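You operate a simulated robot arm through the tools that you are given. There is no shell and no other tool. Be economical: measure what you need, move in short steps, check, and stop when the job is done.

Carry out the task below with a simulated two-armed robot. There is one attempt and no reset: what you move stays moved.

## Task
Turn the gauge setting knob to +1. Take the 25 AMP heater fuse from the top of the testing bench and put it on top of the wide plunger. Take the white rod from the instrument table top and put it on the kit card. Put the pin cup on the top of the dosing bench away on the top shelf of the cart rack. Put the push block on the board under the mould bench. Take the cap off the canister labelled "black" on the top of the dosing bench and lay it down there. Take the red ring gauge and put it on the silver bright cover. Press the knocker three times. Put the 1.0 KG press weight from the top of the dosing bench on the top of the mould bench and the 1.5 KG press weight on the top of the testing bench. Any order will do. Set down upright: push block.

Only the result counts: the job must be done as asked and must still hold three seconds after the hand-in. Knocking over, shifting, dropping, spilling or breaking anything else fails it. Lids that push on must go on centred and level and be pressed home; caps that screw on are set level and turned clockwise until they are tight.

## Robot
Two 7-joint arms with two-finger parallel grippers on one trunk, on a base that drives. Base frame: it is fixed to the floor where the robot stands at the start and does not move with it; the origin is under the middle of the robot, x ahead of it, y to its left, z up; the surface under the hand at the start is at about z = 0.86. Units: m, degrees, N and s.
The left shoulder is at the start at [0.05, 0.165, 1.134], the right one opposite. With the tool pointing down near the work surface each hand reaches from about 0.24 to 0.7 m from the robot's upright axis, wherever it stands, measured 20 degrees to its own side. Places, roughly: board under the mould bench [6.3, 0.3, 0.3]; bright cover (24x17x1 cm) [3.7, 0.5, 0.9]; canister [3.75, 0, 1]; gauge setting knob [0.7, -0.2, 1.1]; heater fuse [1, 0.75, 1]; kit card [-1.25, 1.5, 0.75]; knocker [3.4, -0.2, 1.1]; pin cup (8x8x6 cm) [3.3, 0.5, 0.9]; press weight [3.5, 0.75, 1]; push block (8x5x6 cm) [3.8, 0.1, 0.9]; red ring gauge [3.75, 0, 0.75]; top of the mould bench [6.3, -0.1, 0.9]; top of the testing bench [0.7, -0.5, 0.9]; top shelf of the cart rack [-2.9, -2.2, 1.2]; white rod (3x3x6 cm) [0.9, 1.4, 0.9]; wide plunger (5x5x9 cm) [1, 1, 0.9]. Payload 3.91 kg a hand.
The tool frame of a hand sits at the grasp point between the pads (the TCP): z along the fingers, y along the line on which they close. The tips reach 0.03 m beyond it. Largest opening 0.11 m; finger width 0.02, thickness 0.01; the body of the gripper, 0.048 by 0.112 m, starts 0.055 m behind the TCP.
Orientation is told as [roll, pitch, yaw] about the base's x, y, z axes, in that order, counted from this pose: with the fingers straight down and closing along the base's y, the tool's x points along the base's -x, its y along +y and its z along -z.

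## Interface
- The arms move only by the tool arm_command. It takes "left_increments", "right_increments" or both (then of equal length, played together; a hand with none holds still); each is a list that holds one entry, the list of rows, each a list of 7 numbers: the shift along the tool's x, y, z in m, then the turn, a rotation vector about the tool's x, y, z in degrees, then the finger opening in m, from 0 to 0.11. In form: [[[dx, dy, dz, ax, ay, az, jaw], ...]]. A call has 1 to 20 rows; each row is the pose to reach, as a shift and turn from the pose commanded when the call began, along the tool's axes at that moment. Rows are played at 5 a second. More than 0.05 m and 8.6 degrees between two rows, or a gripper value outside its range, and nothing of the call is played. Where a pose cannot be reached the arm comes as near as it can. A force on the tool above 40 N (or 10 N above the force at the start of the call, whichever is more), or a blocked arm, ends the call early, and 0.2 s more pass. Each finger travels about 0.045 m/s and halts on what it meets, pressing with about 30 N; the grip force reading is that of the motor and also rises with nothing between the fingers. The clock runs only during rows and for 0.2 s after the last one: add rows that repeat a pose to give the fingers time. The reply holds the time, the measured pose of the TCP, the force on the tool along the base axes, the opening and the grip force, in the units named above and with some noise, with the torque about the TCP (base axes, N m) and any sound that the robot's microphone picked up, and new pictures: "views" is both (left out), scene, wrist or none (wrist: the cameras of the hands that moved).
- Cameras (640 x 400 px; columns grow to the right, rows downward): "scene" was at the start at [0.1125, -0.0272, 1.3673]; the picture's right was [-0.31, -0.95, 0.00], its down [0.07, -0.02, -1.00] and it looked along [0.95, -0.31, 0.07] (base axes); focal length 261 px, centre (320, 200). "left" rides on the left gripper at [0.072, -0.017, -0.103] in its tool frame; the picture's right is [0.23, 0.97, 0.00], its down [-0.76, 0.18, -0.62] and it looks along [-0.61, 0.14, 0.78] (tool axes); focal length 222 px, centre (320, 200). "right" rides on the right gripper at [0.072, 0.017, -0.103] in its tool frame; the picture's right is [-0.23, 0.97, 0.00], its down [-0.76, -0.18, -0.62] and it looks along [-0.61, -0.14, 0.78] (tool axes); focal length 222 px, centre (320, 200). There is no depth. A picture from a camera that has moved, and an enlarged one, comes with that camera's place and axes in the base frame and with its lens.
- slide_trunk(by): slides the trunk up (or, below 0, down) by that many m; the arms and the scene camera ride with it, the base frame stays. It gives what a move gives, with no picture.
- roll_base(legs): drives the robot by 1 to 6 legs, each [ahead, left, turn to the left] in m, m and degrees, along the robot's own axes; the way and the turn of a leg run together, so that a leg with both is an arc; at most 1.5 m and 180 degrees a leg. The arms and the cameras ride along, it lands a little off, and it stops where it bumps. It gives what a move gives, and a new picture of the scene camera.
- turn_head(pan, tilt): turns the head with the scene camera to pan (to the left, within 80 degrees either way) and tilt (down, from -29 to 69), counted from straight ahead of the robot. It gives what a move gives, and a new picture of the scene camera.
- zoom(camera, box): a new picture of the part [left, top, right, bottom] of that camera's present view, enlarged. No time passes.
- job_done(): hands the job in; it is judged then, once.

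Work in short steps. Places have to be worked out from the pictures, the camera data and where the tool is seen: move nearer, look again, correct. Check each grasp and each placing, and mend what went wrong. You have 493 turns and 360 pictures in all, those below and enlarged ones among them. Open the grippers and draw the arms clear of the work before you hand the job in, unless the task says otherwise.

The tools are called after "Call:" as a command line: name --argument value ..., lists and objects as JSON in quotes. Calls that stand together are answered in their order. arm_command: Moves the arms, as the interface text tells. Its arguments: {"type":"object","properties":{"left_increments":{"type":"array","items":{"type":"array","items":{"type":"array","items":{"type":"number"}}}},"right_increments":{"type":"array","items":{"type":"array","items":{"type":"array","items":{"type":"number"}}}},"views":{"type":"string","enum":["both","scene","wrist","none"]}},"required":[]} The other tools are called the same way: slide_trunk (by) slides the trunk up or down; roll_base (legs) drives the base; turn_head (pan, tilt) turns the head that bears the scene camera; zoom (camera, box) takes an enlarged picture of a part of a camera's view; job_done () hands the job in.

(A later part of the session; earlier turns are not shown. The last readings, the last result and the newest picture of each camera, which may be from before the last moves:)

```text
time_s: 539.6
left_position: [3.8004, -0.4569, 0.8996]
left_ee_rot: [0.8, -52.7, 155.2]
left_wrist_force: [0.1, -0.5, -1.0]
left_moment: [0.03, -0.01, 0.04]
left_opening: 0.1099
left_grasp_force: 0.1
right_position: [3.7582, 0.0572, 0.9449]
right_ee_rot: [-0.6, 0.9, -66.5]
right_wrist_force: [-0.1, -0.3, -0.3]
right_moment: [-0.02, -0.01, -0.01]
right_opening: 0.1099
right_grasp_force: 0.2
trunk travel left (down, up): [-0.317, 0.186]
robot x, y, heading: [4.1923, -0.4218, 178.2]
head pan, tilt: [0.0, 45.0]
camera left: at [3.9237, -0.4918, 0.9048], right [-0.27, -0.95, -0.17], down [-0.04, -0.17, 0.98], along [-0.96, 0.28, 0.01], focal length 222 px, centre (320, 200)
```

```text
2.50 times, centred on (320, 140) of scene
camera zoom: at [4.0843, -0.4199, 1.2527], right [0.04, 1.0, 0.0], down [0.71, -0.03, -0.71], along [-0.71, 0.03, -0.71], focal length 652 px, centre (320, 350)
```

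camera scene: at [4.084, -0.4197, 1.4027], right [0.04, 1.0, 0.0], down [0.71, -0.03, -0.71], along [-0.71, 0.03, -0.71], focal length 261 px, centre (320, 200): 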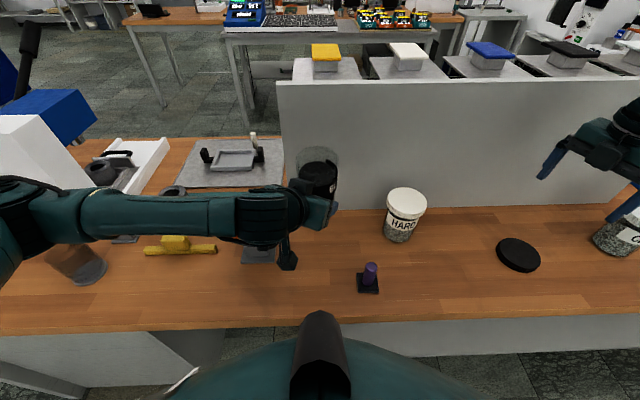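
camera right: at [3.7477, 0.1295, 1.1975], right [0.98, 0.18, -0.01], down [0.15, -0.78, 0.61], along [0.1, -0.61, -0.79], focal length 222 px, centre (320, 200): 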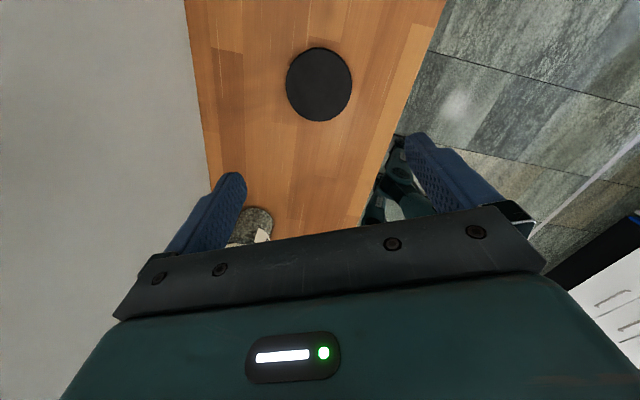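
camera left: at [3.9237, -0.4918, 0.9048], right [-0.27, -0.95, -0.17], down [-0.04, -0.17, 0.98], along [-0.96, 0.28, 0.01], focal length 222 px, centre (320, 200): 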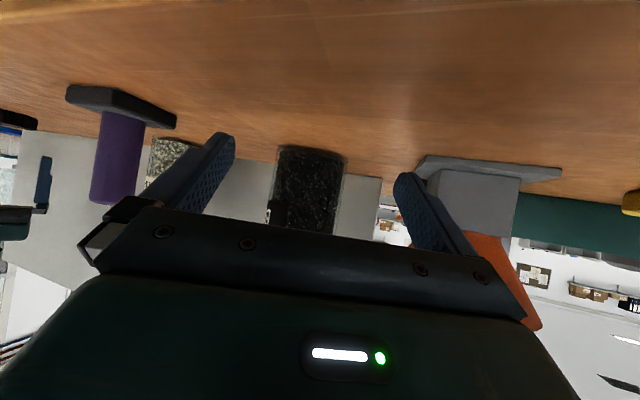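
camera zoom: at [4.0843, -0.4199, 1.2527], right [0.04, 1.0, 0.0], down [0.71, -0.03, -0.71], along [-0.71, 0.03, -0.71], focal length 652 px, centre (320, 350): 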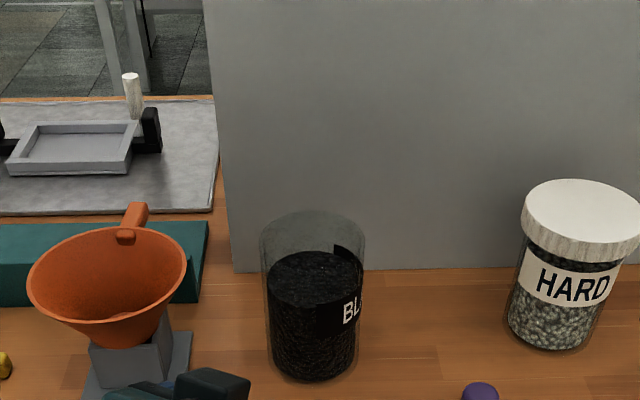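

Canister stands open in its place. Raise the trunk, back off and bring both hands to normal attitude.

Call:
slide_trunk --by 0.18

Call:
roll_base --legs '[[-0.35, 0, 0]]'

Call:
arm_command --left_increments '[[[0, 0, 0, 0, 8, 0, 0.08], [0, 0, -0.01, 0, 16, 0, 0.08], [0, 0, -0.02, 0, 24, 0, 0.08], [0, 0, -0.03, 0, 32, 0, 0.08], [0, 0, -0.04, 0, 40, 0, 0.08], [0, 0, -0.05, 0, 48, 0, 0.08], [0, 0, -0.06, 0, 52, 0, 0.08]]]' --right_increments '[[[0, 0, 0, 0, 0, 8, 0.08], [0, 0, 0, 0, 0, 16, 0.08], [0, 0, 0, 0, 0, 24, 0.08], [0, 0, 0, 0, 0, 32, 0.08], [0, 0, 0, 0, 0, 40, 0.08], [0, 0, 0, 0, 0, 48, 0.08], [0, 0, 0, 0, 0, 56, 0.08]]]' --views "scene"

```text
time_s: 541.6
left_position: [3.8022, -0.4567, 1.079]
left_ee_rot: [0.8, -52.7, 155.2]
left_wrist_force: [-0.2, 0.2, 0.1]
left_moment: [0.0, 0.0, 0.01]
left_opening: 0.1101
left_grasp_force: 0.1
right_position: [3.7584, 0.057, 1.1248]
right_ee_rot: [-0.7, 0.8, -66.5]
right_wrist_force: [0.4, 0.0, -0.6]
right_moment: [0.03, -0.01, -0.01]
right_opening: 0.1101
right_grasp_force: 0.1
trunk travel left (down, up): [-0.497, 0.006]
robot x, y, heading: [4.1925, -0.4235, 177.8]
head pan, tilt: [0.0, 45.0]
```

```text
time_s: 543.8
left_position: [4.1437, -0.4685, 1.0801]
left_ee_rot: [0.8, -52.8, 155.1]
left_wrist_force: [-0.1, -1.0, -0.6]
left_moment: [0.0, 0.0, 0.0]
left_opening: 0.1099
left_grasp_force: 0.1
right_position: [4.1032, 0.0465, 1.125]
right_ee_rot: [-0.7, 0.9, -66.7]
right_wrist_force: [-0.6, -0.7, 0.7]
right_moment: [-0.02, 0.03, -0.02]
right_opening: 0.1098
right_grasp_force: 0.0
trunk travel left (down, up): [-0.497, 0.006]
robot x, y, heading: [4.5388, -0.4343, 177.9]
head pan, tilt: [0.0, 45.0]
camera scene: at [4.427, -0.4322, 1.4328], right [0.04, 1.0, 0.0], down [0.71, -0.03, -0.71], along [-0.71, 0.03, -0.71], focal length 261 px, centre (320, 200)
```

scene: 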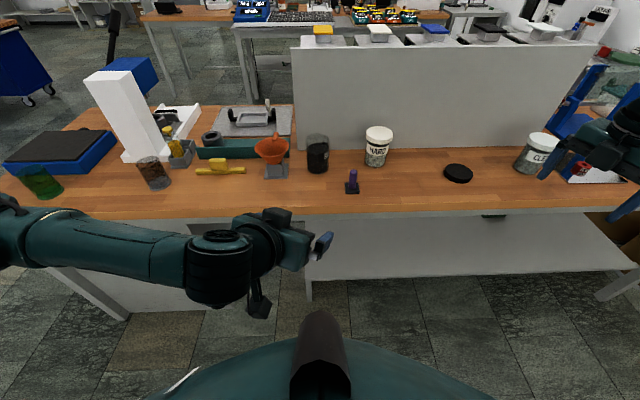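

```text
time_s: 545.4
left_position: [4.1871, -0.4869, 1.1151]
left_ee_rot: [0.5, -0.6, 155.6]
left_wrist_force: [-0.2, -0.5, -0.4]
left_moment: [-0.01, -0.03, 0.03]
left_opening: 0.0798
left_grasp_force: 0.1
right_position: [4.1033, 0.0457, 1.1232]
right_ee_rot: [-1.2, 0.0, -122.7]
right_wrist_force: [0.0, -0.1, 0.1]
right_moment: [0.03, 0.02, -0.01]
right_opening: 0.08
right_grasp_force: 0.1
trunk travel left (down, up): [-0.497, 0.006]
robot x, y, heading: [4.5361, -0.4358, 177.9]
head pan, tilt: [0.0, 45.0]
camera scene: at [4.4265, -0.4323, 1.4327], right [0.04, 1.0, 0.0], down [0.71, -0.03, -0.71], along [-0.71, 0.03, -0.71], focal length 261 px, centre (320, 200)
```

scene: 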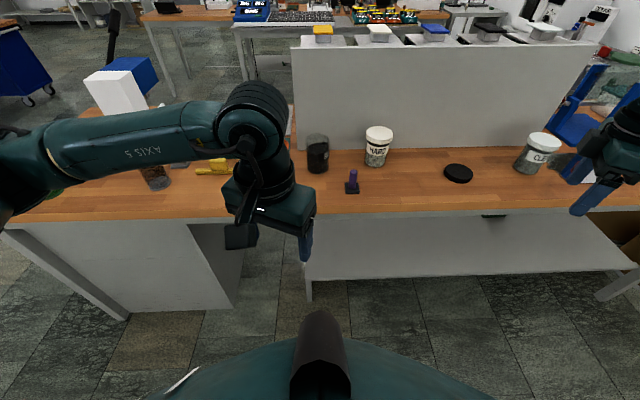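

Finish resetting the wrists and raise the hands.

Call:
arm_command --left_increments '[[[0, 0, -0.03, 0, 0, -8, 0.08], [0, 0, -0.06, 0, 0, -16, 0.08], [0, 0, -0.09, 0, 0, -24, 0.08], [0, 0, -0.12, 0, 0, -24, 0.08], [0, 0, -0.15, 0, 0, -24, 0.08], [0, 0, -0.15, 0, 0, -24, 0.08], [0, 0, -0.15, 0, 0, -24, 0.08]]]' --right_increments '[[[0, 0, -0.03, 0, 0, 8, 0.08], [0, 0, -0.06, 0, 0, 16, 0.08], [0, 0, -0.09, 0, 0, 24, 0.08], [0, 0, -0.12, 0, 0, 32, 0.08], [0, 0, -0.13, 0, 0, 40, 0.08], [0, 0, -0.13, 0, 0, 48, 0.08], [0, 0, -0.13, 0, 0, 56, 0.08]]]' --views "none"

Call:
roll_base --legs '[[0, -1.3, 2]]'

Call:
turn_head --pan -10 --tilt 40

```text
time_s: 547.0
left_position: [4.1894, -0.4866, 1.2662]
left_ee_rot: [0.2, -0.9, 179.7]
left_wrist_force: [0.1, 0.6, 0.2]
left_moment: [-0.01, -0.03, -0.03]
left_opening: 0.0799
left_grasp_force: 0.0
right_position: [4.1055, 0.0453, 1.2536]
right_ee_rot: [-0.4, -0.8, -178.8]
right_wrist_force: [-0.1, 0.0, 0.5]
right_moment: [0.04, -0.01, 0.03]
right_opening: 0.08
right_grasp_force: 0.0
trunk travel left (down, up): [-0.497, 0.006]
robot x, y, heading: [4.5364, -0.4353, 177.8]
head pan, tilt: [0.0, 45.0]
```

```text
time_s: 558.7
left_position: [4.2196, 0.8106, 1.2656]
left_ee_rot: [0.2, -1.0, -178.3]
left_wrist_force: [-0.1, -0.3, -0.9]
left_moment: [-0.01, -0.01, 0.0]
left_opening: 0.0799
left_grasp_force: 0.0
right_position: [4.1175, 1.3381, 1.2542]
right_ee_rot: [-0.5, -0.9, -176.6]
right_wrist_force: [0.5, 0.2, 0.4]
right_moment: [-0.01, 0.0, 0.03]
right_opening: 0.0798
right_grasp_force: 0.2
trunk travel left (down, up): [-0.497, 0.006]
robot x, y, heading: [4.5603, 0.8731, 179.7]
head pan, tilt: [0.0, 45.0]
camera scene: at [4.4545, 0.8739, 1.4327], right [0.0, 1.0, 0.0], down [0.71, 0.0, -0.71], along [-0.71, 0.0, -0.71], focal length 261 px, centre (320, 200)
```

scene: 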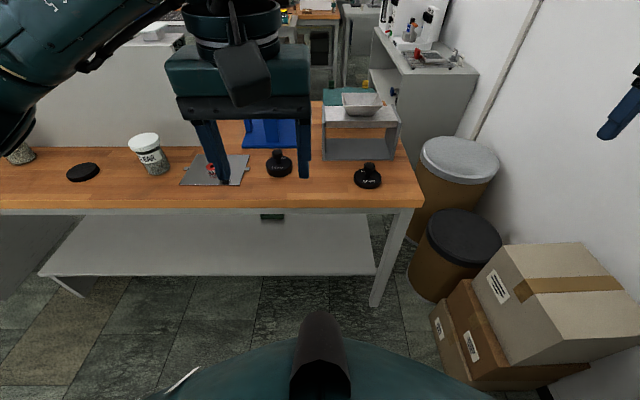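

```text
time_s: 559.4
left_position: [4.2195, 0.8102, 1.266]
left_ee_rot: [0.1, -0.9, -178.4]
left_wrist_force: [-0.3, 0.1, -0.3]
left_moment: [-0.01, 0.01, 0.02]
left_opening: 0.08
left_grasp_force: 0.1
right_position: [4.1174, 1.3397, 1.2538]
right_ee_rot: [-0.6, -0.8, -176.7]
right_wrist_force: [-0.3, -0.3, -0.7]
right_moment: [0.01, 0.02, 0.0]
right_opening: 0.0802
right_grasp_force: 0.0
trunk travel left (down, up): [-0.497, 0.006]
robot x, y, heading: [4.5659, 0.8754, 179.5]
head pan, tilt: [-10.0, 40.0]
camera scene: at [4.4522, 0.8885, 1.44], right [0.18, 0.98, 0.0], down [0.63, -0.11, -0.77], along [-0.75, 0.14, -0.64], focal length 261 px, centre (320, 200)
```

scene: 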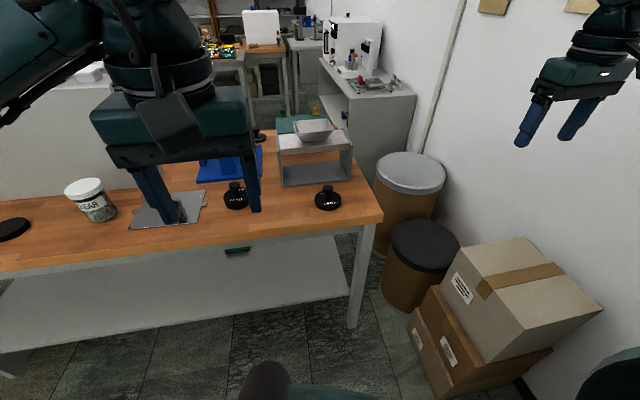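

Now the 1.0 KG weight at about [3.79,1.04] with the right hand. Drive 0.3 ahead and lower the trunk a bit.

Call:
roll_base --legs '[[0.3, 0, 0]]'

Call:
slide_trunk --by -0.08

Call:
arm_command --right_increments '[[[0, 0.04, 0, 0, 0, 0, 0.07], [0, 0.08, 0, 0, 0, 0, 0.07], [0, 0.12, 0, 0, 0, 0, 0.07], [0, 0.16, 0, 0, 0, 0, 0.07], [0, 0.2, 0.02, 0, 0, 0, 0.07], [0, 0.24, 0.04, 0, 0, 0, 0.07], [-0.02, 0.28, 0.06, 0, 0, 0, 0.07], [-0.02, 0.29, 0.08, 0, 0, 0, 0.07]]]'

```text
time_s: 561.5
left_position: [3.9241, 0.8097, 1.2656]
left_ee_rot: [0.1, -0.8, -178.1]
left_wrist_force: [-0.1, -0.6, 0.1]
left_moment: [0.03, -0.01, 0.0]
left_opening: 0.0803
left_grasp_force: 0.1
right_position: [3.8177, 1.3374, 1.2539]
right_ee_rot: [-0.5, -0.9, -176.3]
right_wrist_force: [0.3, 0.3, 0.2]
right_moment: [0.0, -0.01, -0.05]
right_opening: 0.0801
right_grasp_force: 0.1
trunk travel left (down, up): [-0.497, 0.006]
robot x, y, heading: [4.2717, 0.8726, -179.9]
head pan, tilt: [-10.0, 40.0]
camera scene: at [4.1558, 0.8885, 1.4399], right [0.17, 0.98, 0.0], down [0.63, -0.11, -0.77], along [-0.75, 0.13, -0.64], focal length 261 px, centre (320, 200)
```

scene: 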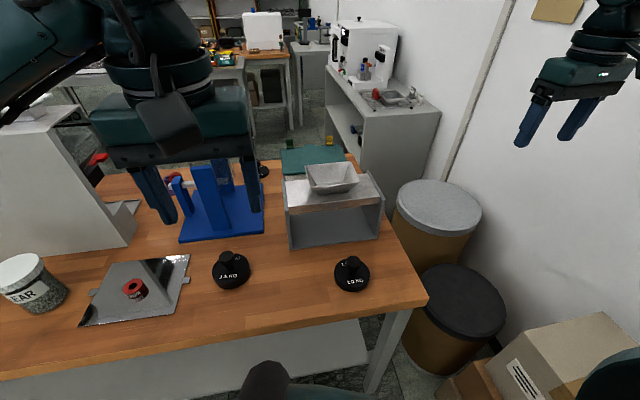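

```text
time_s: 562.6
left_position: [3.925, 0.8091, 1.1862]
left_ee_rot: [0.1, -0.8, -178.1]
left_wrist_force: [0.9, 0.3, 0.0]
left_moment: [-0.04, 0.01, -0.01]
left_opening: 0.0799
left_grasp_force: 0.0
right_position: [3.8196, 1.3372, 1.1727]
right_ee_rot: [-0.7, -0.8, -176.4]
right_wrist_force: [1.0, 0.0, 0.3]
right_moment: [-0.02, -0.01, -0.01]
right_opening: 0.08
right_grasp_force: 0.1
trunk travel left (down, up): [-0.417, 0.086]
robot x, y, heading: [4.2713, 0.8728, -180.0]
head pan, tilt: [-10.0, 40.0]
```

```text
time_s: 564.4
left_position: [3.9229, 0.8097, 1.1856]
left_ee_rot: [0.1, -1.0, -178.1]
left_wrist_force: [-0.2, -0.7, -0.7]
left_moment: [0.01, 0.0, 0.02]
left_opening: 0.0801
left_grasp_force: 0.1
right_position: [3.816, 1.0481, 1.0908]
right_ee_rot: [-0.5, -1.1, -176.3]
right_wrist_force: [0.3, -0.4, -0.1]
right_moment: [-0.02, 0.03, -0.01]
right_opening: 0.0698
right_grasp_force: 0.1
trunk travel left (down, up): [-0.417, 0.086]
robot x, y, heading: [4.2712, 0.8748, -180.0]
head pan, tilt: [-10.0, 40.0]
camera scene: at [4.1568, 0.8886, 1.3601], right [0.17, 0.98, 0.0], down [0.63, -0.11, -0.77], along [-0.75, 0.13, -0.64], focal length 261 px, centre (320, 200)
camera right: at [3.8925, 1.035, 1.191], right [-0.17, -0.99, -0.01], down [-0.76, 0.12, 0.64], along [-0.63, 0.11, -0.77], focal length 222 px, centre (320, 200)
```

scene: 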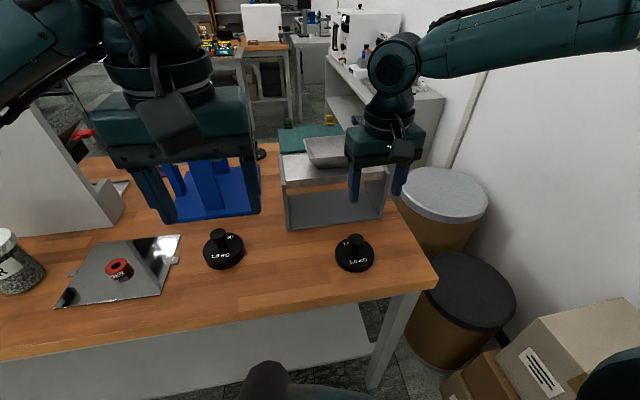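
right: 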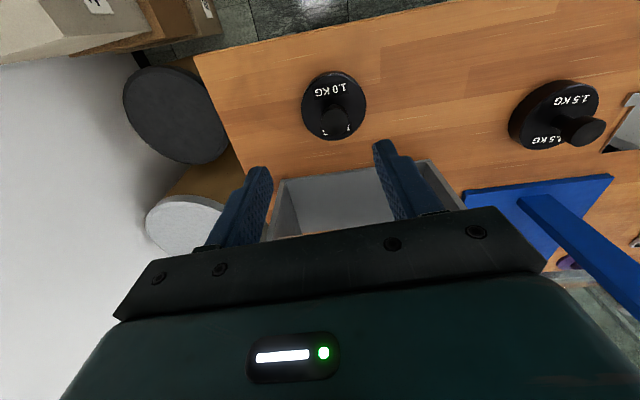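

Weight's knob ≈[3.785,1.035]. Align and descend to z=0.915.

Call:
arm_command --right_increments '[[[-0.015, 0.005, 0.03, 0, 0, 0, 0.06], [-0.031, 0.011, 0.07, 0, 0, 0, 0.06], [-0.031, 0.011, 0.11, 0, 0, 0, 0.06], [-0.031, 0.011, 0.13, 0, 0, 0, 0.06], [-0.031, 0.011, 0.13, 0, 0, 0, 0.06]]]' --views "wrist"

Call:
zoom --camera "scene" --box '[310, 160, 420, 280]'

```text
time_s: 565.6
left_position: [3.9234, 0.8102, 1.1855]
left_ee_rot: [0.1, -0.8, -178.0]
left_wrist_force: [-0.2, -0.3, 0.8]
left_moment: [-0.04, 0.01, 0.01]
left_opening: 0.0799
left_grasp_force: 0.1
right_position: [3.7962, 1.0511, 0.9697]
right_ee_rot: [-0.5, -1.0, -176.4]
right_wrist_force: [0.8, -1.0, -0.7]
right_moment: [-0.02, -0.01, 0.0]
right_opening: 0.0602
right_grasp_force: 0.1
right hand out of reach, approached as far as the arm can: row 3, 4, 5
trunk travel left (down, up): [-0.417, 0.086]
robot x, y, heading: [4.2708, 0.874, -180.0]
head pan, tilt: [-10.0, 40.0]
camera right: at [3.8723, 1.0382, 1.0705], right [-0.17, -0.99, 0.0], down [-0.76, 0.12, 0.64], along [-0.63, 0.11, -0.77], focal length 222 px, centre (320, 200)
```

right: 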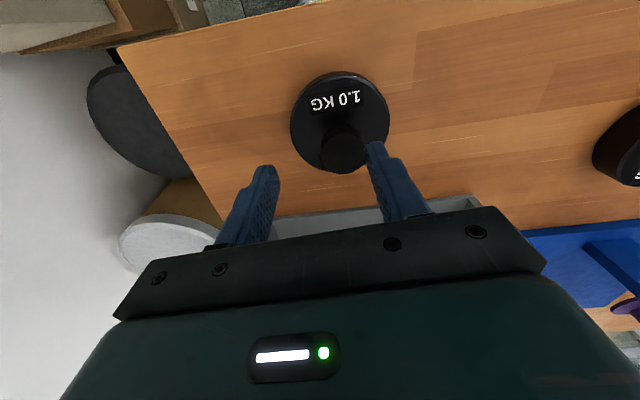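

```text
3.33 times, centred on (365, 220) of scene
camera zoom: at [4.1565, 0.8885, 1.36], right [0.17, 0.98, 0.0], down [0.63, -0.11, -0.77], along [-0.75, 0.13, -0.64], focal length 869 px, centre (170, 133)
```

zoom: 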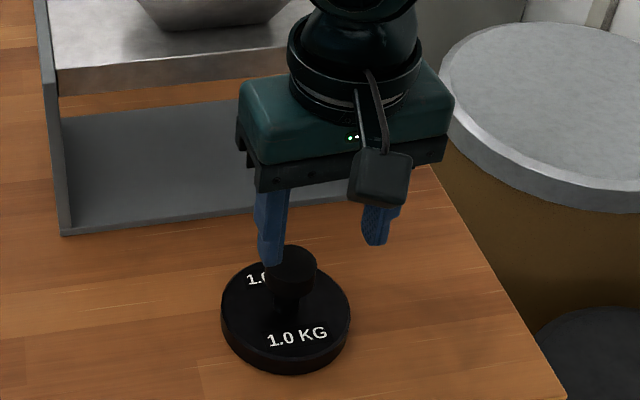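

The arm is near a limit; use the base for the 1.5 cm correction and the trunk for lowering.

Call:
roll_base --legs '[[0.012, 0.016, 0]]'

Call:
arm_command --right_increments '[[[0, 0, 0, 0, 0, 0, 0.06]]]' --views "wrist"

Call:
zoom --camera "scene" --box '[310, 160, 420, 280]'

```text
time_s: 566.5
left_position: [3.9115, 0.7926, 1.1853]
left_ee_rot: [0.2, -0.9, -178.0]
left_wrist_force: [-0.4, 0.6, 0.1]
left_moment: [0.0, 0.0, -0.03]
left_opening: 0.08
left_grasp_force: 0.1
right_position: [3.784, 1.0353, 0.9704]
right_ee_rot: [-0.5, -1.0, -176.4]
right_wrist_force: [0.0, -0.3, 0.5]
right_moment: [-0.01, -0.02, 0.0]
right_opening: 0.06
right_grasp_force: 0.0
trunk travel left (down, up): [-0.417, 0.086]
robot x, y, heading: [4.2597, 0.8536, -179.6]
head pan, tilt: [-10.0, 40.0]
camera scene: at [4.1439, 0.8718, 1.3599], right [0.17, 0.98, 0.0], down [0.63, -0.11, -0.77], along [-0.75, 0.13, -0.64], focal length 261 px, centre (320, 200)
```

scene: 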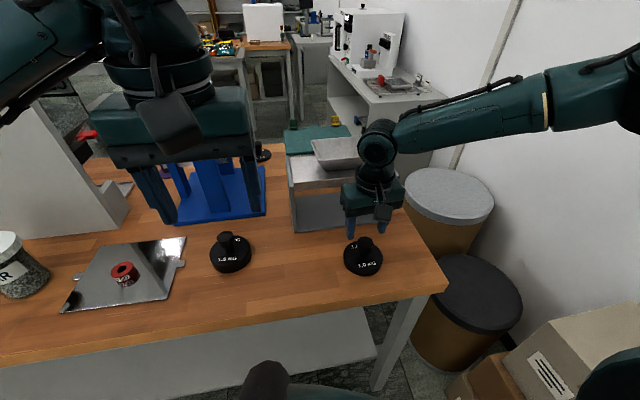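

```text
time_s: 566.9
left_position: [3.9119, 0.7931, 1.1848]
left_ee_rot: [0.0, -0.9, -178.1]
left_wrist_force: [0.2, 0.3, 0.6]
left_moment: [0.0, -0.01, -0.01]
left_opening: 0.0801
left_grasp_force: 0.0
right_position: [3.7843, 1.0345, 0.9713]
right_ee_rot: [-0.5, -0.9, -176.3]
right_wrist_force: [-0.1, 0.3, -0.2]
right_moment: [0.01, 0.01, -0.01]
right_opening: 0.0598
right_grasp_force: 0.0
trunk travel left (down, up): [-0.417, 0.086]
robot x, y, heading: [4.2558, 0.8581, -179.7]
head pan, tilt: [-10.0, 40.0]
camera right: at [3.86, 1.022, 1.0708], right [-0.17, -0.99, -0.01], down [-0.76, 0.12, 0.64], along [-0.63, 0.11, -0.77], focal length 222 px, centre (320, 200)
```

right: 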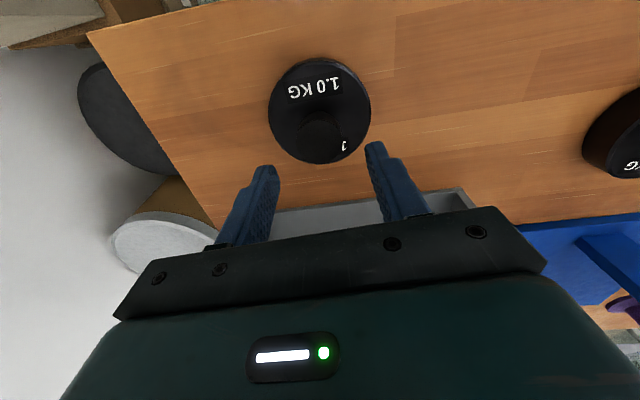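

```text
3.33 times, centred on (365, 220) of scene
camera zoom: at [4.1443, 0.8723, 1.36], right [0.17, 0.98, 0.0], down [0.63, -0.11, -0.77], along [-0.75, 0.13, -0.64], focal length 869 px, centre (170, 133)
```

zoom: 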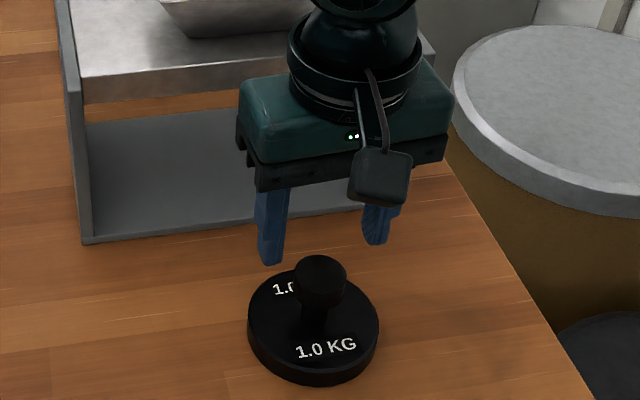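

Weight axis ≈[3.795,1.034]; move the hand +x 1 cm and lower the trunk 5.5 cm.

Call:
arm_command --right_increments '[[[0.01, 0, 0, 0, 0, 0, 0.06], [0.01, 0, 0, 0, 0, 0, 0.06]]]' --views "none"

Call:
slide_trunk --by -0.054

Call:
arm_command --right_increments '[[[0, 0, 0, 0, 0, 0, 0.06]]]' --views "wrist"

```text
time_s: 567.5
left_position: [3.9127, 0.793, 1.1857]
left_ee_rot: [0.1, -0.9, -178.0]
left_wrist_force: [0.1, 0.0, 0.5]
left_moment: [-0.03, 0.02, -0.01]
left_opening: 0.0801
left_grasp_force: 0.1
right_position: [3.7948, 1.0355, 0.97]
right_ee_rot: [-0.6, -0.9, -176.4]
right_wrist_force: [0.7, -0.3, -0.1]
right_moment: [-0.01, 0.05, 0.02]
right_opening: 0.0599
right_grasp_force: 0.0
trunk travel left (down, up): [-0.417, 0.086]
robot x, y, heading: [4.2581, 0.8576, -180.0]
head pan, tilt: [-10.0, 40.0]
```

```text
time_s: 568.4
left_position: [3.911, 0.7936, 1.1314]
left_ee_rot: [0.1, -1.0, -178.0]
left_wrist_force: [0.6, 0.6, 0.4]
left_moment: [-0.05, 0.01, -0.01]
left_opening: 0.0801
left_grasp_force: 0.1
right_position: [3.7951, 1.0356, 0.9166]
right_ee_rot: [-0.6, -1.0, -176.4]
right_wrist_force: [-1.0, -0.5, -0.3]
right_moment: [-0.03, 0.0, 0.01]
right_opening: 0.0601
right_grasp_force: 0.1
trunk travel left (down, up): [-0.363, 0.14]
robot x, y, heading: [4.2543, 0.8565, -180.0]
head pan, tilt: [-10.0, 40.0]
```

```text
time_s: 568.8
left_position: [3.9122, 0.7933, 1.1315]
left_ee_rot: [0.1, -0.9, -178.1]
left_wrist_force: [0.0, 0.4, -0.5]
left_moment: [-0.01, 0.02, 0.0]
left_opening: 0.0804
left_grasp_force: 0.0
right_position: [3.7945, 1.0347, 0.916]
right_ee_rot: [-0.4, -1.0, -176.5]
right_wrist_force: [0.3, -0.4, 0.7]
right_moment: [0.01, -0.01, -0.01]
right_opening: 0.0599
right_grasp_force: 0.0
trunk travel left (down, up): [-0.363, 0.14]
robot x, y, heading: [4.2567, 0.8566, -179.8]
head pan, tilt: [-10.0, 40.0]
camera right: at [3.8706, 1.0222, 1.0167], right [-0.17, -0.99, 0.0], down [-0.76, 0.12, 0.64], along [-0.63, 0.11, -0.77], focal length 222 px, centre (320, 200)
```

right: 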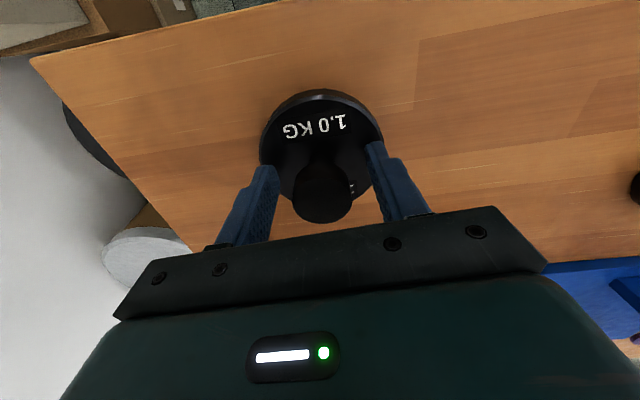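

The knob is between the fingers; close.

Call:
arm_command --right_increments '[[[0, 0, 0, 0, 0, 0, 0.04], [0, 0, 0, 0, 0, 0, 0.02], [0, 0, 0, 0, 0, 0, 0.0], [0, 0, 0, 0, 0, 0, 0.0]]]' --views "none"

Call:
slide_trunk --by 0.12

Call:
zoom --camera "scene" --box '[290, 120, 450, 280]'

```text
time_s: 569.8
left_position: [3.9122, 0.7943, 1.1316]
left_ee_rot: [0.2, -0.9, -178.1]
left_wrist_force: [-0.2, -0.1, 0.3]
left_moment: [-0.04, -0.01, -0.02]
left_opening: 0.0799
left_grasp_force: 0.1
right_position: [3.7962, 1.034, 0.917]
right_ee_rot: [-0.4, -1.0, -176.4]
right_wrist_force: [0.9, -0.2, 0.2]
right_moment: [-0.33, -0.05, 0.03]
right_opening: 0.0337
right_grasp_force: 30.0
trunk travel left (down, up): [-0.363, 0.14]
robot x, y, heading: [4.2598, 0.8582, -179.9]
head pan, tilt: [-10.0, 40.0]
```

```text
time_s: 571.3
left_position: [3.9105, 0.7928, 1.2522]
left_ee_rot: [0.2, -0.7, -178.0]
left_wrist_force: [-0.4, 0.5, 0.1]
left_moment: [-0.01, 0.0, 0.02]
left_opening: 0.0801
left_grasp_force: 0.0
right_position: [3.794, 1.0359, 1.0359]
right_ee_rot: [-0.6, -0.9, -176.3]
right_wrist_force: [1.0, -0.7, -9.7]
right_moment: [0.02, -0.04, 0.01]
right_opening: 0.0337
right_grasp_force: 30.2
trunk travel left (down, up): [-0.483, 0.02]
robot x, y, heading: [4.2579, 0.8584, -180.0]
head pan, tilt: [-10.0, 40.0]
```

```text
2.50 times, centred on (370, 200) of scene
camera zoom: at [4.1433, 0.8728, 1.4258], right [0.17, 0.98, 0.0], down [0.63, -0.11, -0.77], along [-0.75, 0.13, -0.64], focal length 652 px, centre (195, 200)
```

zoom: 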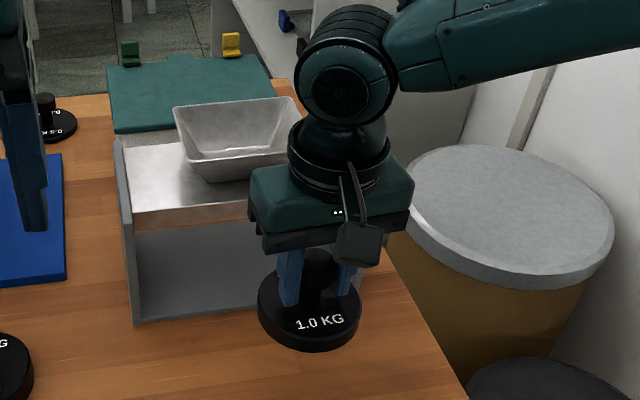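

1.0 KG lifted (9.7 N). The 1.5 KG one is within the left hand's reach; take it too.

Call:
arm_command --left_increments '[[[-0.03, 0.01, 0.025, 0, 0, 0, 0.07], [-0.06, 0.02, 0.05, 0, 0, 0, 0.07], [-0.09, 0.03, 0.075, 0, 0, 0, 0.07], [-0.12, 0.04, 0.1, 0, 0, 0, 0.07], [-0.15, 0.045, 0.125, 0, 0, 0, 0.07], [-0.18, 0.045, 0.15, 0, 0, 0, 0.07], [-0.19, 0.045, 0.17, 0, 0, 0, 0.07], [-0.19, 0.045, 0.17, 0, 0, 0, 0.07]]]' --views "wrist"

```text
time_s: 573.1
left_position: [3.7217, 0.7418, 1.0861]
left_ee_rot: [0.2, -0.9, -178.2]
left_wrist_force: [0.3, 0.4, -0.2]
left_moment: [0.03, 0.03, 0.0]
left_opening: 0.07
left_grasp_force: 0.0
right_position: [3.7951, 1.0359, 1.0364]
right_ee_rot: [-0.6, -0.9, -176.4]
right_wrist_force: [0.2, -0.4, -9.2]
right_moment: [0.0, -0.07, 0.02]
right_opening: 0.0338
right_grasp_force: 30.1
trunk travel left (down, up): [-0.483, 0.02]
robot x, y, heading: [4.2571, 0.8558, -179.7]
head pan, tilt: [-10.0, 40.0]
camera left: at [3.7936, 0.7621, 1.1889], right [0.26, -0.97, 0.0], down [-0.75, -0.2, 0.64], along [-0.61, -0.16, -0.77], focal length 222 px, centre (320, 200)
```

left: 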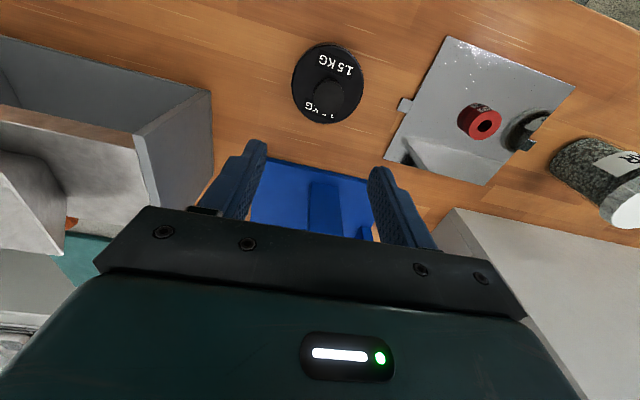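

1.5 KG axis ≈[3.728,0.7355]. Descend to z≈0.965 and look.

Call:
arm_command --left_increments '[[[0.006, 0.006, 0.04, 0, 0, 0, 0.06], [0.006, 0.006, 0.08, 0, 0, 0, 0.06], [0.006, 0.006, 0.12, 0, 0, 0, 0.06], [0.006, 0.006, 0.12, 0, 0, 0, 0.06]]]' --views "wrist"

```text
time_s: 574.1
left_position: [3.7247, 0.7353, 0.9656]
left_ee_rot: [0.2, -1.0, -178.1]
left_wrist_force: [0.3, -0.4, 0.2]
left_moment: [-0.02, 0.01, 0.0]
left_opening: 0.0602
left_grasp_force: 0.0
right_position: [3.7951, 1.0346, 1.0357]
right_ee_rot: [-0.5, -0.9, -176.4]
right_wrist_force: [-0.1, 0.7, -10.1]
right_moment: [-0.01, -0.04, -0.02]
right_opening: 0.0338
right_grasp_force: 29.8
trunk travel left (down, up): [-0.483, 0.02]
robot x, y, heading: [4.2577, 0.8574, -179.9]
head pan, tilt: [-10.0, 40.0]
camera left: at [3.7979, 0.7556, 1.0679], right [0.26, -0.97, 0.0], down [-0.75, -0.2, 0.64], along [-0.61, -0.16, -0.77], focal length 222 px, centre (320, 200)
```

left: 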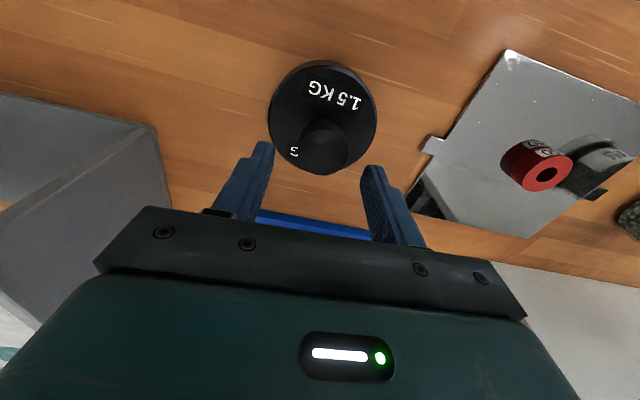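

Call:
arm_command --left_increments '[[[0.005, 0, 0.02, 0, 0, 0, 0.06], [0.005, 0, 0.044, 0, 0, 0, 0.06], [0.005, 0, 0.044, 0, 0, 0, 0.04], [0.005, 0, 0.044, 0, 0, 0, 0.02], [0.005, 0, 0.044, 0, 0, 0, 0.0], [0.005, 0, 0.044, 0, 0, 0, 0.0]]]' --views "wrist"

```text
time_s: 575.5
left_position: [3.7289, 0.7358, 0.9208]
left_ee_rot: [0.2, -0.8, -177.9]
left_wrist_force: [0.5, -4.2, -0.3]
left_moment: [0.15, 0.32, 0.15]
left_opening: 0.0336
left_grasp_force: 30.9
right_position: [3.7941, 1.0343, 1.0354]
right_ee_rot: [-0.6, -0.9, -176.4]
right_wrist_force: [-0.2, -1.4, -9.7]
right_moment: [0.0, -0.06, 0.0]
right_opening: 0.0336
right_grasp_force: 29.9
trunk travel left (down, up): [-0.483, 0.02]
robot x, y, heading: [4.2581, 0.8572, -179.7]
head pan, tilt: [-10.0, 40.0]
camera left: at [3.8023, 0.7553, 1.0236], right [0.26, -0.97, 0.0], down [-0.75, -0.2, 0.64], along [-0.61, -0.17, -0.77], focal length 222 px, centre (320, 200)
```

left: 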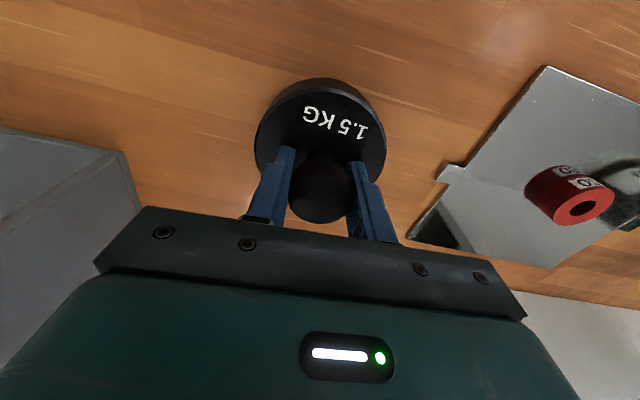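

Gripped (3.36 cm). Lift it.

Call:
arm_command --left_increments '[[[0, 0, -0.03, 0, 0, 0, 0], [0, 0, -0.06, 0, 0, 0, 0], [0, 0, -0.09, 0, 0, 0, 0], [0.02, 0, -0.12, 0, 0, 0, 0], [0.04, 0, -0.15, 0, 0, 0, 0]]]' --views "scene"

```text
time_s: 576.7
left_position: [3.7715, 0.7367, 1.0691]
left_ee_rot: [0.3, -0.8, -178.1]
left_wrist_force: [1.0, -0.9, -15.3]
left_moment: [-0.05, 0.0, -0.03]
left_opening: 0.0334
left_grasp_force: 30.1
right_position: [3.7944, 1.0355, 1.0357]
right_ee_rot: [-0.5, -0.9, -176.4]
right_wrist_force: [-0.4, -0.6, -10.3]
right_moment: [-0.03, -0.06, 0.02]
right_opening: 0.0338
right_grasp_force: 30.6
trunk travel left (down, up): [-0.483, 0.02]
robot x, y, heading: [4.2569, 0.8604, -179.8]
head pan, tilt: [-10.0, 40.0]
camera scene: at [4.1429, 0.8725, 1.4258], right [0.17, 0.98, 0.0], down [0.63, -0.11, -0.77], along [-0.75, 0.13, -0.64], focal length 261 px, centre (320, 200)
```

scene: 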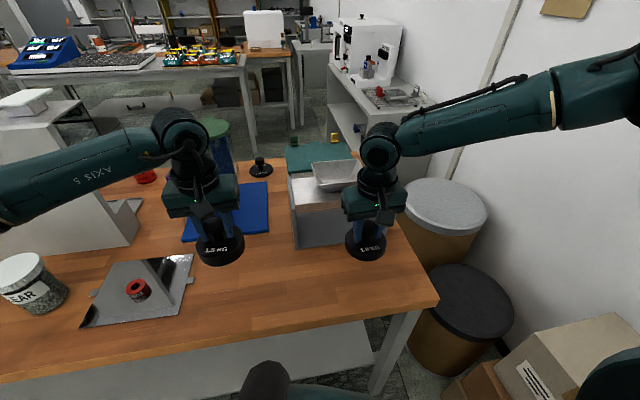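

Both weights held. Back off, move along, turn toward the mould bench.

Call:
roll_base --legs '[[-0.42, 0, 0], [0, 0.9, 0], [0, 0, 90], [0, 0, 90], [0, -1.05, 0]]'

Call:
turn_head --pan -10 --tilt 30

```text
time_s: 603.9
left_position: [5.1619, -0.9743, 1.0691]
left_ee_rot: [0.2, -0.7, 1.7]
left_wrist_force: [-0.2, -0.3, -14.3]
left_moment: [0.03, -0.02, 0.01]
left_opening: 0.0328
left_grasp_force: 29.7
right_position: [5.1367, -1.272, 1.0353]
right_ee_rot: [-0.5, -0.8, 3.3]
right_wrist_force: [-0.4, 0.9, -8.9]
right_moment: [0.04, 0.05, -0.04]
right_opening: 0.0338
right_grasp_force: 30.0
trunk travel left (down, up): [-0.483, 0.02]
robot x, y, heading: [4.6729, -1.0949, -0.3]
head pan, tilt: [-10.0, 40.0]
camera scene: at [4.7882, -1.1074, 1.4257], right [-0.18, -0.98, 0.0], down [-0.63, 0.11, -0.76], along [0.75, -0.14, -0.64], focal length 261 px, centre (320, 200)
```

scene: 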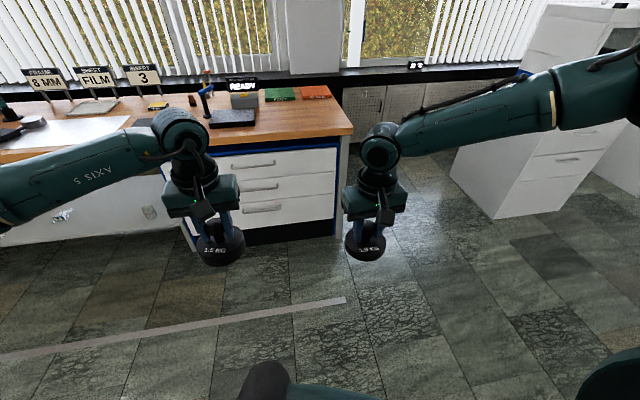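

```text
time_s: 604.6
left_position: [5.1605, -0.9746, 1.0685]
left_ee_rot: [0.2, -0.7, 1.7]
left_wrist_force: [-0.5, 0.1, -14.9]
left_moment: [0.0, -0.02, 0.03]
left_opening: 0.0329
left_grasp_force: 29.7
right_position: [5.1368, -1.2719, 1.0345]
right_ee_rot: [-0.5, -0.8, 3.3]
right_wrist_force: [0.2, -0.2, -9.7]
right_moment: [-0.01, 0.09, 0.01]
right_opening: 0.0336
right_grasp_force: 30.0
trunk travel left (down, up): [-0.483, 0.02]
robot x, y, heading: [4.672, -1.0938, -0.3]
head pan, tilt: [-10.0, 30.0]
camera scene: at [4.7936, -1.1083, 1.441], right [-0.18, -0.98, 0.0], down [-0.49, 0.09, -0.86], along [0.85, -0.15, -0.5], focal length 261 px, centre (320, 200)
```

scene: 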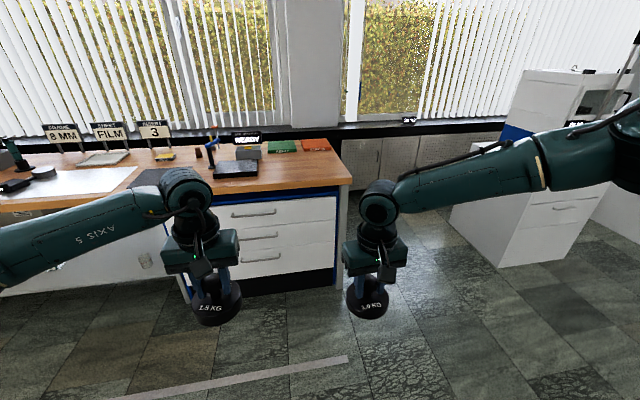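

Free area on the right front of the mould bench, target [6.07,-1.27]. Drive 0.8 ahead.

Call:
roll_base --legs '[[0.5, 0, 0], [0.3, 0, 0]]'

Call:
turn_head --pan -15 --tilt 45

```text
time_s: 609.2
left_position: [5.9578, -0.9885, 1.0692]
left_ee_rot: [0.2, -0.7, 1.0]
left_wrist_force: [0.5, -0.3, -14.8]
left_moment: [0.01, 0.0, -0.02]
left_opening: 0.0326
left_grasp_force: 30.5
right_position: [5.9322, -1.2861, 1.0349]
right_ee_rot: [-0.6, -0.8, 2.6]
right_wrist_force: [0.2, 0.3, -9.1]
right_moment: [0.03, 0.05, 0.03]
right_opening: 0.0335
right_grasp_force: 30.7
trunk travel left (down, up): [-0.483, 0.02]
robot x, y, heading: [5.4674, -1.1034, -0.8]
head pan, tilt: [-10.0, 30.0]
camera scene: at [5.59, -1.1188, 1.441], right [-0.19, -0.98, 0.0], down [-0.49, 0.09, -0.86], along [0.85, -0.16, -0.5], focal length 261 px, centre (320, 200)
```

scene: 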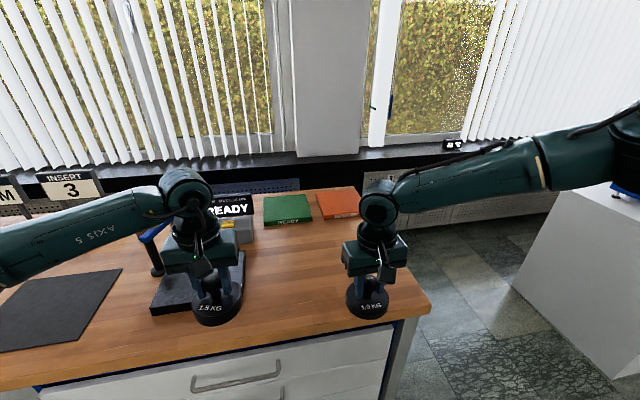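

```text
time_s: 609.9
left_position: [5.9587, -0.9892, 1.0687]
left_ee_rot: [0.2, -0.7, 1.0]
left_wrist_force: [0.2, -0.1, -14.6]
left_moment: [-0.01, 0.01, 0.02]
left_opening: 0.0328
left_grasp_force: 29.6
right_position: [5.9298, -1.2861, 1.0345]
right_ee_rot: [-0.5, -0.8, 2.6]
right_wrist_force: [-0.7, 0.5, -10.4]
right_moment: [-0.04, 0.08, 0.04]
right_opening: 0.034
right_grasp_force: 30.2
trunk travel left (down, up): [-0.483, 0.02]
robot x, y, heading: [5.4679, -1.099, -0.7]
head pan, tilt: [-15.0, 45.0]
camera scene: at [5.5786, -1.1239, 1.4185], right [-0.27, -0.96, 0.0], down [-0.68, 0.19, -0.71], along [0.68, -0.19, -0.71], focal length 261 px, centre (320, 200)
```

scene: 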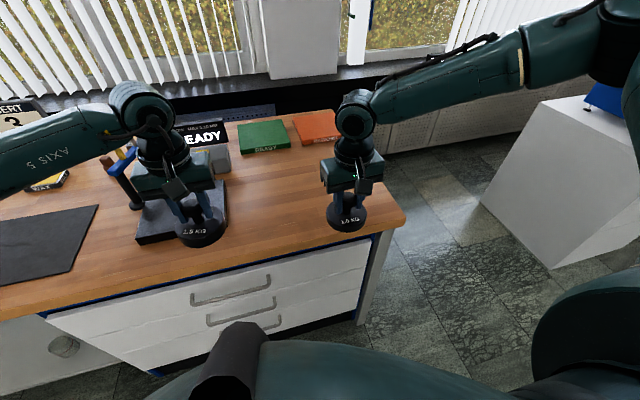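

Extend to [6.05,-1.25] and look, then lower.

Call:
arm_command --right_increments '[[[-0.03, 0.008, 0, 0, 0, 0, 0], [-0.06, 0.015, 0, 0, 0, 0, 0], [-0.09, 0.022, 0.01, 0, 0, 0, 0], [-0.12, 0.03, 0.02, 0, 0, 0, 0], [-0.12, 0.03, 0.06, 0, 0, 0, 0], [-0.12, 0.03, 0.06, 0, 0, 0, 0]]]'

```text
time_s: 611.3
left_position: [5.9584, -0.9892, 1.0681]
left_ee_rot: [0.1, -0.6, 1.0]
left_wrist_force: [0.7, -0.4, -15.2]
left_moment: [0.02, 0.02, -0.01]
left_opening: 0.0329
left_grasp_force: 29.9
right_position: [5.9707, -1.3143, 1.0358]
right_ee_rot: [-0.5, -0.9, 2.6]
right_wrist_force: [-0.1, 0.5, -10.0]
right_moment: [0.02, 0.04, 0.0]
right_opening: 0.0336
right_grasp_force: 29.5
right hand out of reach, approached as far as the arm can: row 1, 2, 3, 4, 5, 6
trunk travel left (down, up): [-0.483, 0.02]
robot x, y, heading: [5.4698, -1.1032, -0.9]
head pan, tilt: [-15.0, 45.0]
camera scene: at [5.5787, -1.1237, 1.4185], right [-0.27, -0.96, 0.0], down [-0.68, 0.19, -0.71], along [0.68, -0.19, -0.71], focal length 261 px, centre (320, 200)
camera right: at [5.8967, -1.3, 1.1366], right [0.18, 0.98, 0.0], down [0.76, -0.14, 0.64], along [0.62, -0.12, -0.77], focal length 222 px, centre (320, 200)
```

scene: 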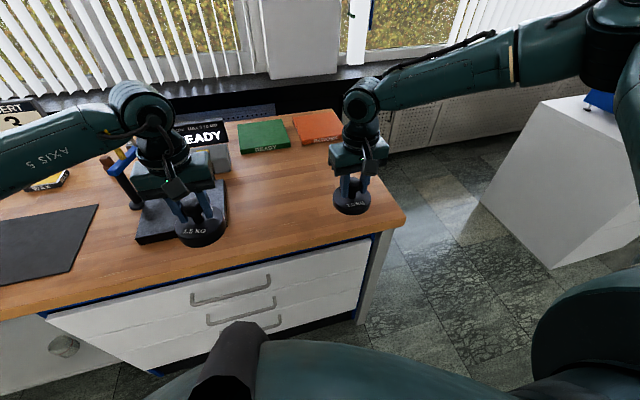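
right: 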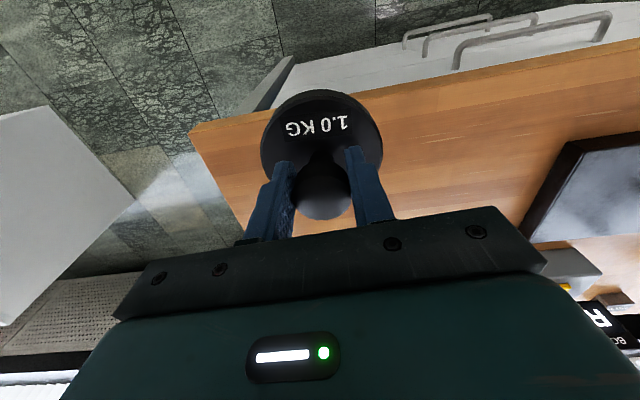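

Use the base: forward 0.1, left 0.06; then lower with the trunk.

Call:
roll_base --legs '[[0.1, 0.06, 0]]'

Call:
slide_trunk --by -0.09

Call:
arm_command --right_increments '[[[0, 0, 0, 0, 0, 0, 0]]]'

```text
time_s: 612.6
left_position: [6.0585, -0.929, 1.0691]
left_ee_rot: [0.2, -0.7, 1.0]
left_wrist_force: [0.1, -0.1, -15.3]
left_moment: [0.02, -0.02, 0.0]
left_opening: 0.0327
left_grasp_force: 29.9
right_position: [6.0721, -1.2551, 1.0353]
right_ee_rot: [-0.6, -0.7, 2.6]
right_wrist_force: [0.1, -0.8, -9.8]
right_moment: [0.01, 0.07, -0.03]
right_opening: 0.0335
right_grasp_force: 29.9
trunk travel left (down, up): [-0.483, 0.02]
robot x, y, heading: [5.5686, -1.0402, -0.9]
head pan, tilt: [-15.0, 45.0]
camera scene: at [5.6788, -1.0646, 1.4184], right [-0.27, -0.96, 0.0], down [-0.68, 0.19, -0.71], along [0.68, -0.19, -0.71], focal length 261 px, centre (320, 200)
```

scene: 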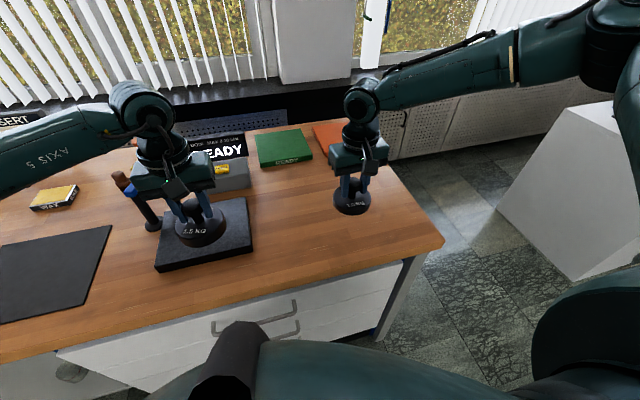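

```text
time_s: 613.8
left_position: [6.057, -0.9302, 0.9789]
left_ee_rot: [0.1, -0.7, 1.0]
left_wrist_force: [0.6, -0.1, -14.5]
left_moment: [0.05, 0.0, -0.04]
left_opening: 0.0328
left_grasp_force: 29.9
right_position: [6.07, -1.2558, 0.947]
right_ee_rot: [-0.5, -0.8, 2.6]
right_wrist_force: [0.6, 0.7, -10.0]
right_moment: [0.03, 0.07, -0.03]
right_opening: 0.0334
right_grasp_force: 30.7
trunk travel left (down, up): [-0.393, 0.11]
robot x, y, heading: [5.5679, -1.0452, -0.9]
head pan, tilt: [-15.0, 45.0]
```

```text
time_s: 614.2
left_position: [6.058, -0.9304, 0.9783]
left_ee_rot: [0.2, -0.8, 1.0]
left_wrist_force: [-0.4, 0.0, -14.5]
left_moment: [0.02, -0.01, 0.01]
left_opening: 0.0329
left_grasp_force: 30.1
right_position: [6.0706, -1.2564, 0.9453]
right_ee_rot: [-0.5, -0.8, 2.6]
right_wrist_force: [0.7, 1.0, -9.3]
right_moment: [-0.04, 0.08, -0.01]
right_opening: 0.0333
right_grasp_force: 29.8
trunk travel left (down, up): [-0.393, 0.11]
robot x, y, heading: [5.5689, -1.0439, -1.1]
head pan, tilt: [-15.0, 45.0]
camera scene: at [5.678, -1.0649, 1.3285], right [-0.27, -0.96, 0.0], down [-0.68, 0.19, -0.71], along [0.68, -0.19, -0.71], focal length 261 px, centre (320, 200)
camera right: at [5.9959, -1.2411, 1.0465], right [0.18, 0.98, -0.01], down [0.76, -0.14, 0.64], along [0.62, -0.12, -0.77], focal length 222 px, centre (320, 200)
```

scene: 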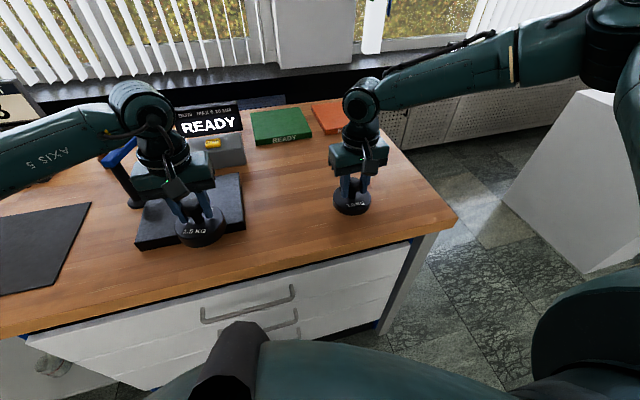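
right: 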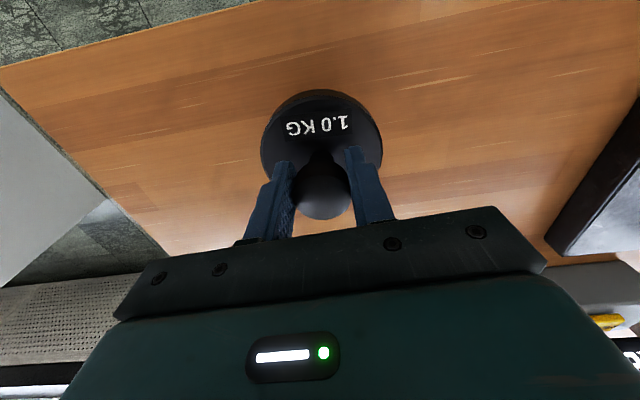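

Raise the left hand 8 cm (it's above the device pad) before lowering further.

Call:
arm_command --left_increments '[[[0, 0, -0.04, 0, 0, 0, 0], [0, 0, -0.08, 0, 0, 0, 0]]]' --views "none"

Call:
slide_trunk --by -0.022

Call:
slide_trunk --by -0.005

```text
time_s: 614.8
left_position: [6.0576, -0.9315, 1.0598]
left_ee_rot: [0.3, -0.6, 0.9]
left_wrist_force: [-0.4, 0.6, -15.0]
left_moment: [0.0, -0.01, -0.02]
left_opening: 0.0327
left_grasp_force: 29.8
right_position: [6.07, -1.2553, 0.9449]
right_ee_rot: [-0.5, -0.8, 2.6]
right_wrist_force: [1.2, 0.1, -10.4]
right_moment: [0.02, 0.08, -0.02]
right_opening: 0.0335
right_grasp_force: 30.0
trunk travel left (down, up): [-0.393, 0.11]
robot x, y, heading: [5.5671, -1.041, -0.7]
head pan, tilt: [-15.0, 45.0]
```

```text
time_s: 615.5
left_position: [6.0569, -0.9312, 1.0378]
left_ee_rot: [0.2, -0.8, 0.9]
left_wrist_force: [0.3, -0.1, -14.6]
left_moment: [0.02, -0.02, 0.01]
left_opening: 0.0326
left_grasp_force: 30.1
right_position: [6.0698, -1.2565, 0.925]
right_ee_rot: [-0.5, -0.8, 2.7]
right_wrist_force: [-0.2, -0.5, -10.2]
right_moment: [-0.03, 0.04, -0.04]
right_opening: 0.0335
right_grasp_force: 30.2
trunk travel left (down, up): [-0.371, 0.132]
robot x, y, heading: [5.5661, -1.0416, -1.0]
head pan, tilt: [-15.0, 45.0]
```

```text
time_s: 616.0
left_position: [6.056, -0.9304, 1.0327]
left_ee_rot: [0.2, -0.6, 1.0]
left_wrist_force: [-0.1, 0.7, -14.6]
left_moment: [-0.02, 0.02, -0.02]
left_opening: 0.0328
left_grasp_force: 30.5
right_position: [6.0708, -1.255, 0.9224]
right_ee_rot: [-0.5, -1.1, 2.6]
right_wrist_force: [-1.7, -3.8, 5.9]
right_moment: [0.42, 0.32, 0.08]
right_opening: 0.0333
right_grasp_force: 29.9
trunk travel left (down, up): [-0.366, 0.137]
robot x, y, heading: [5.5687, -1.0413, -0.8]
head pan, tilt: [-15.0, 45.0]
```

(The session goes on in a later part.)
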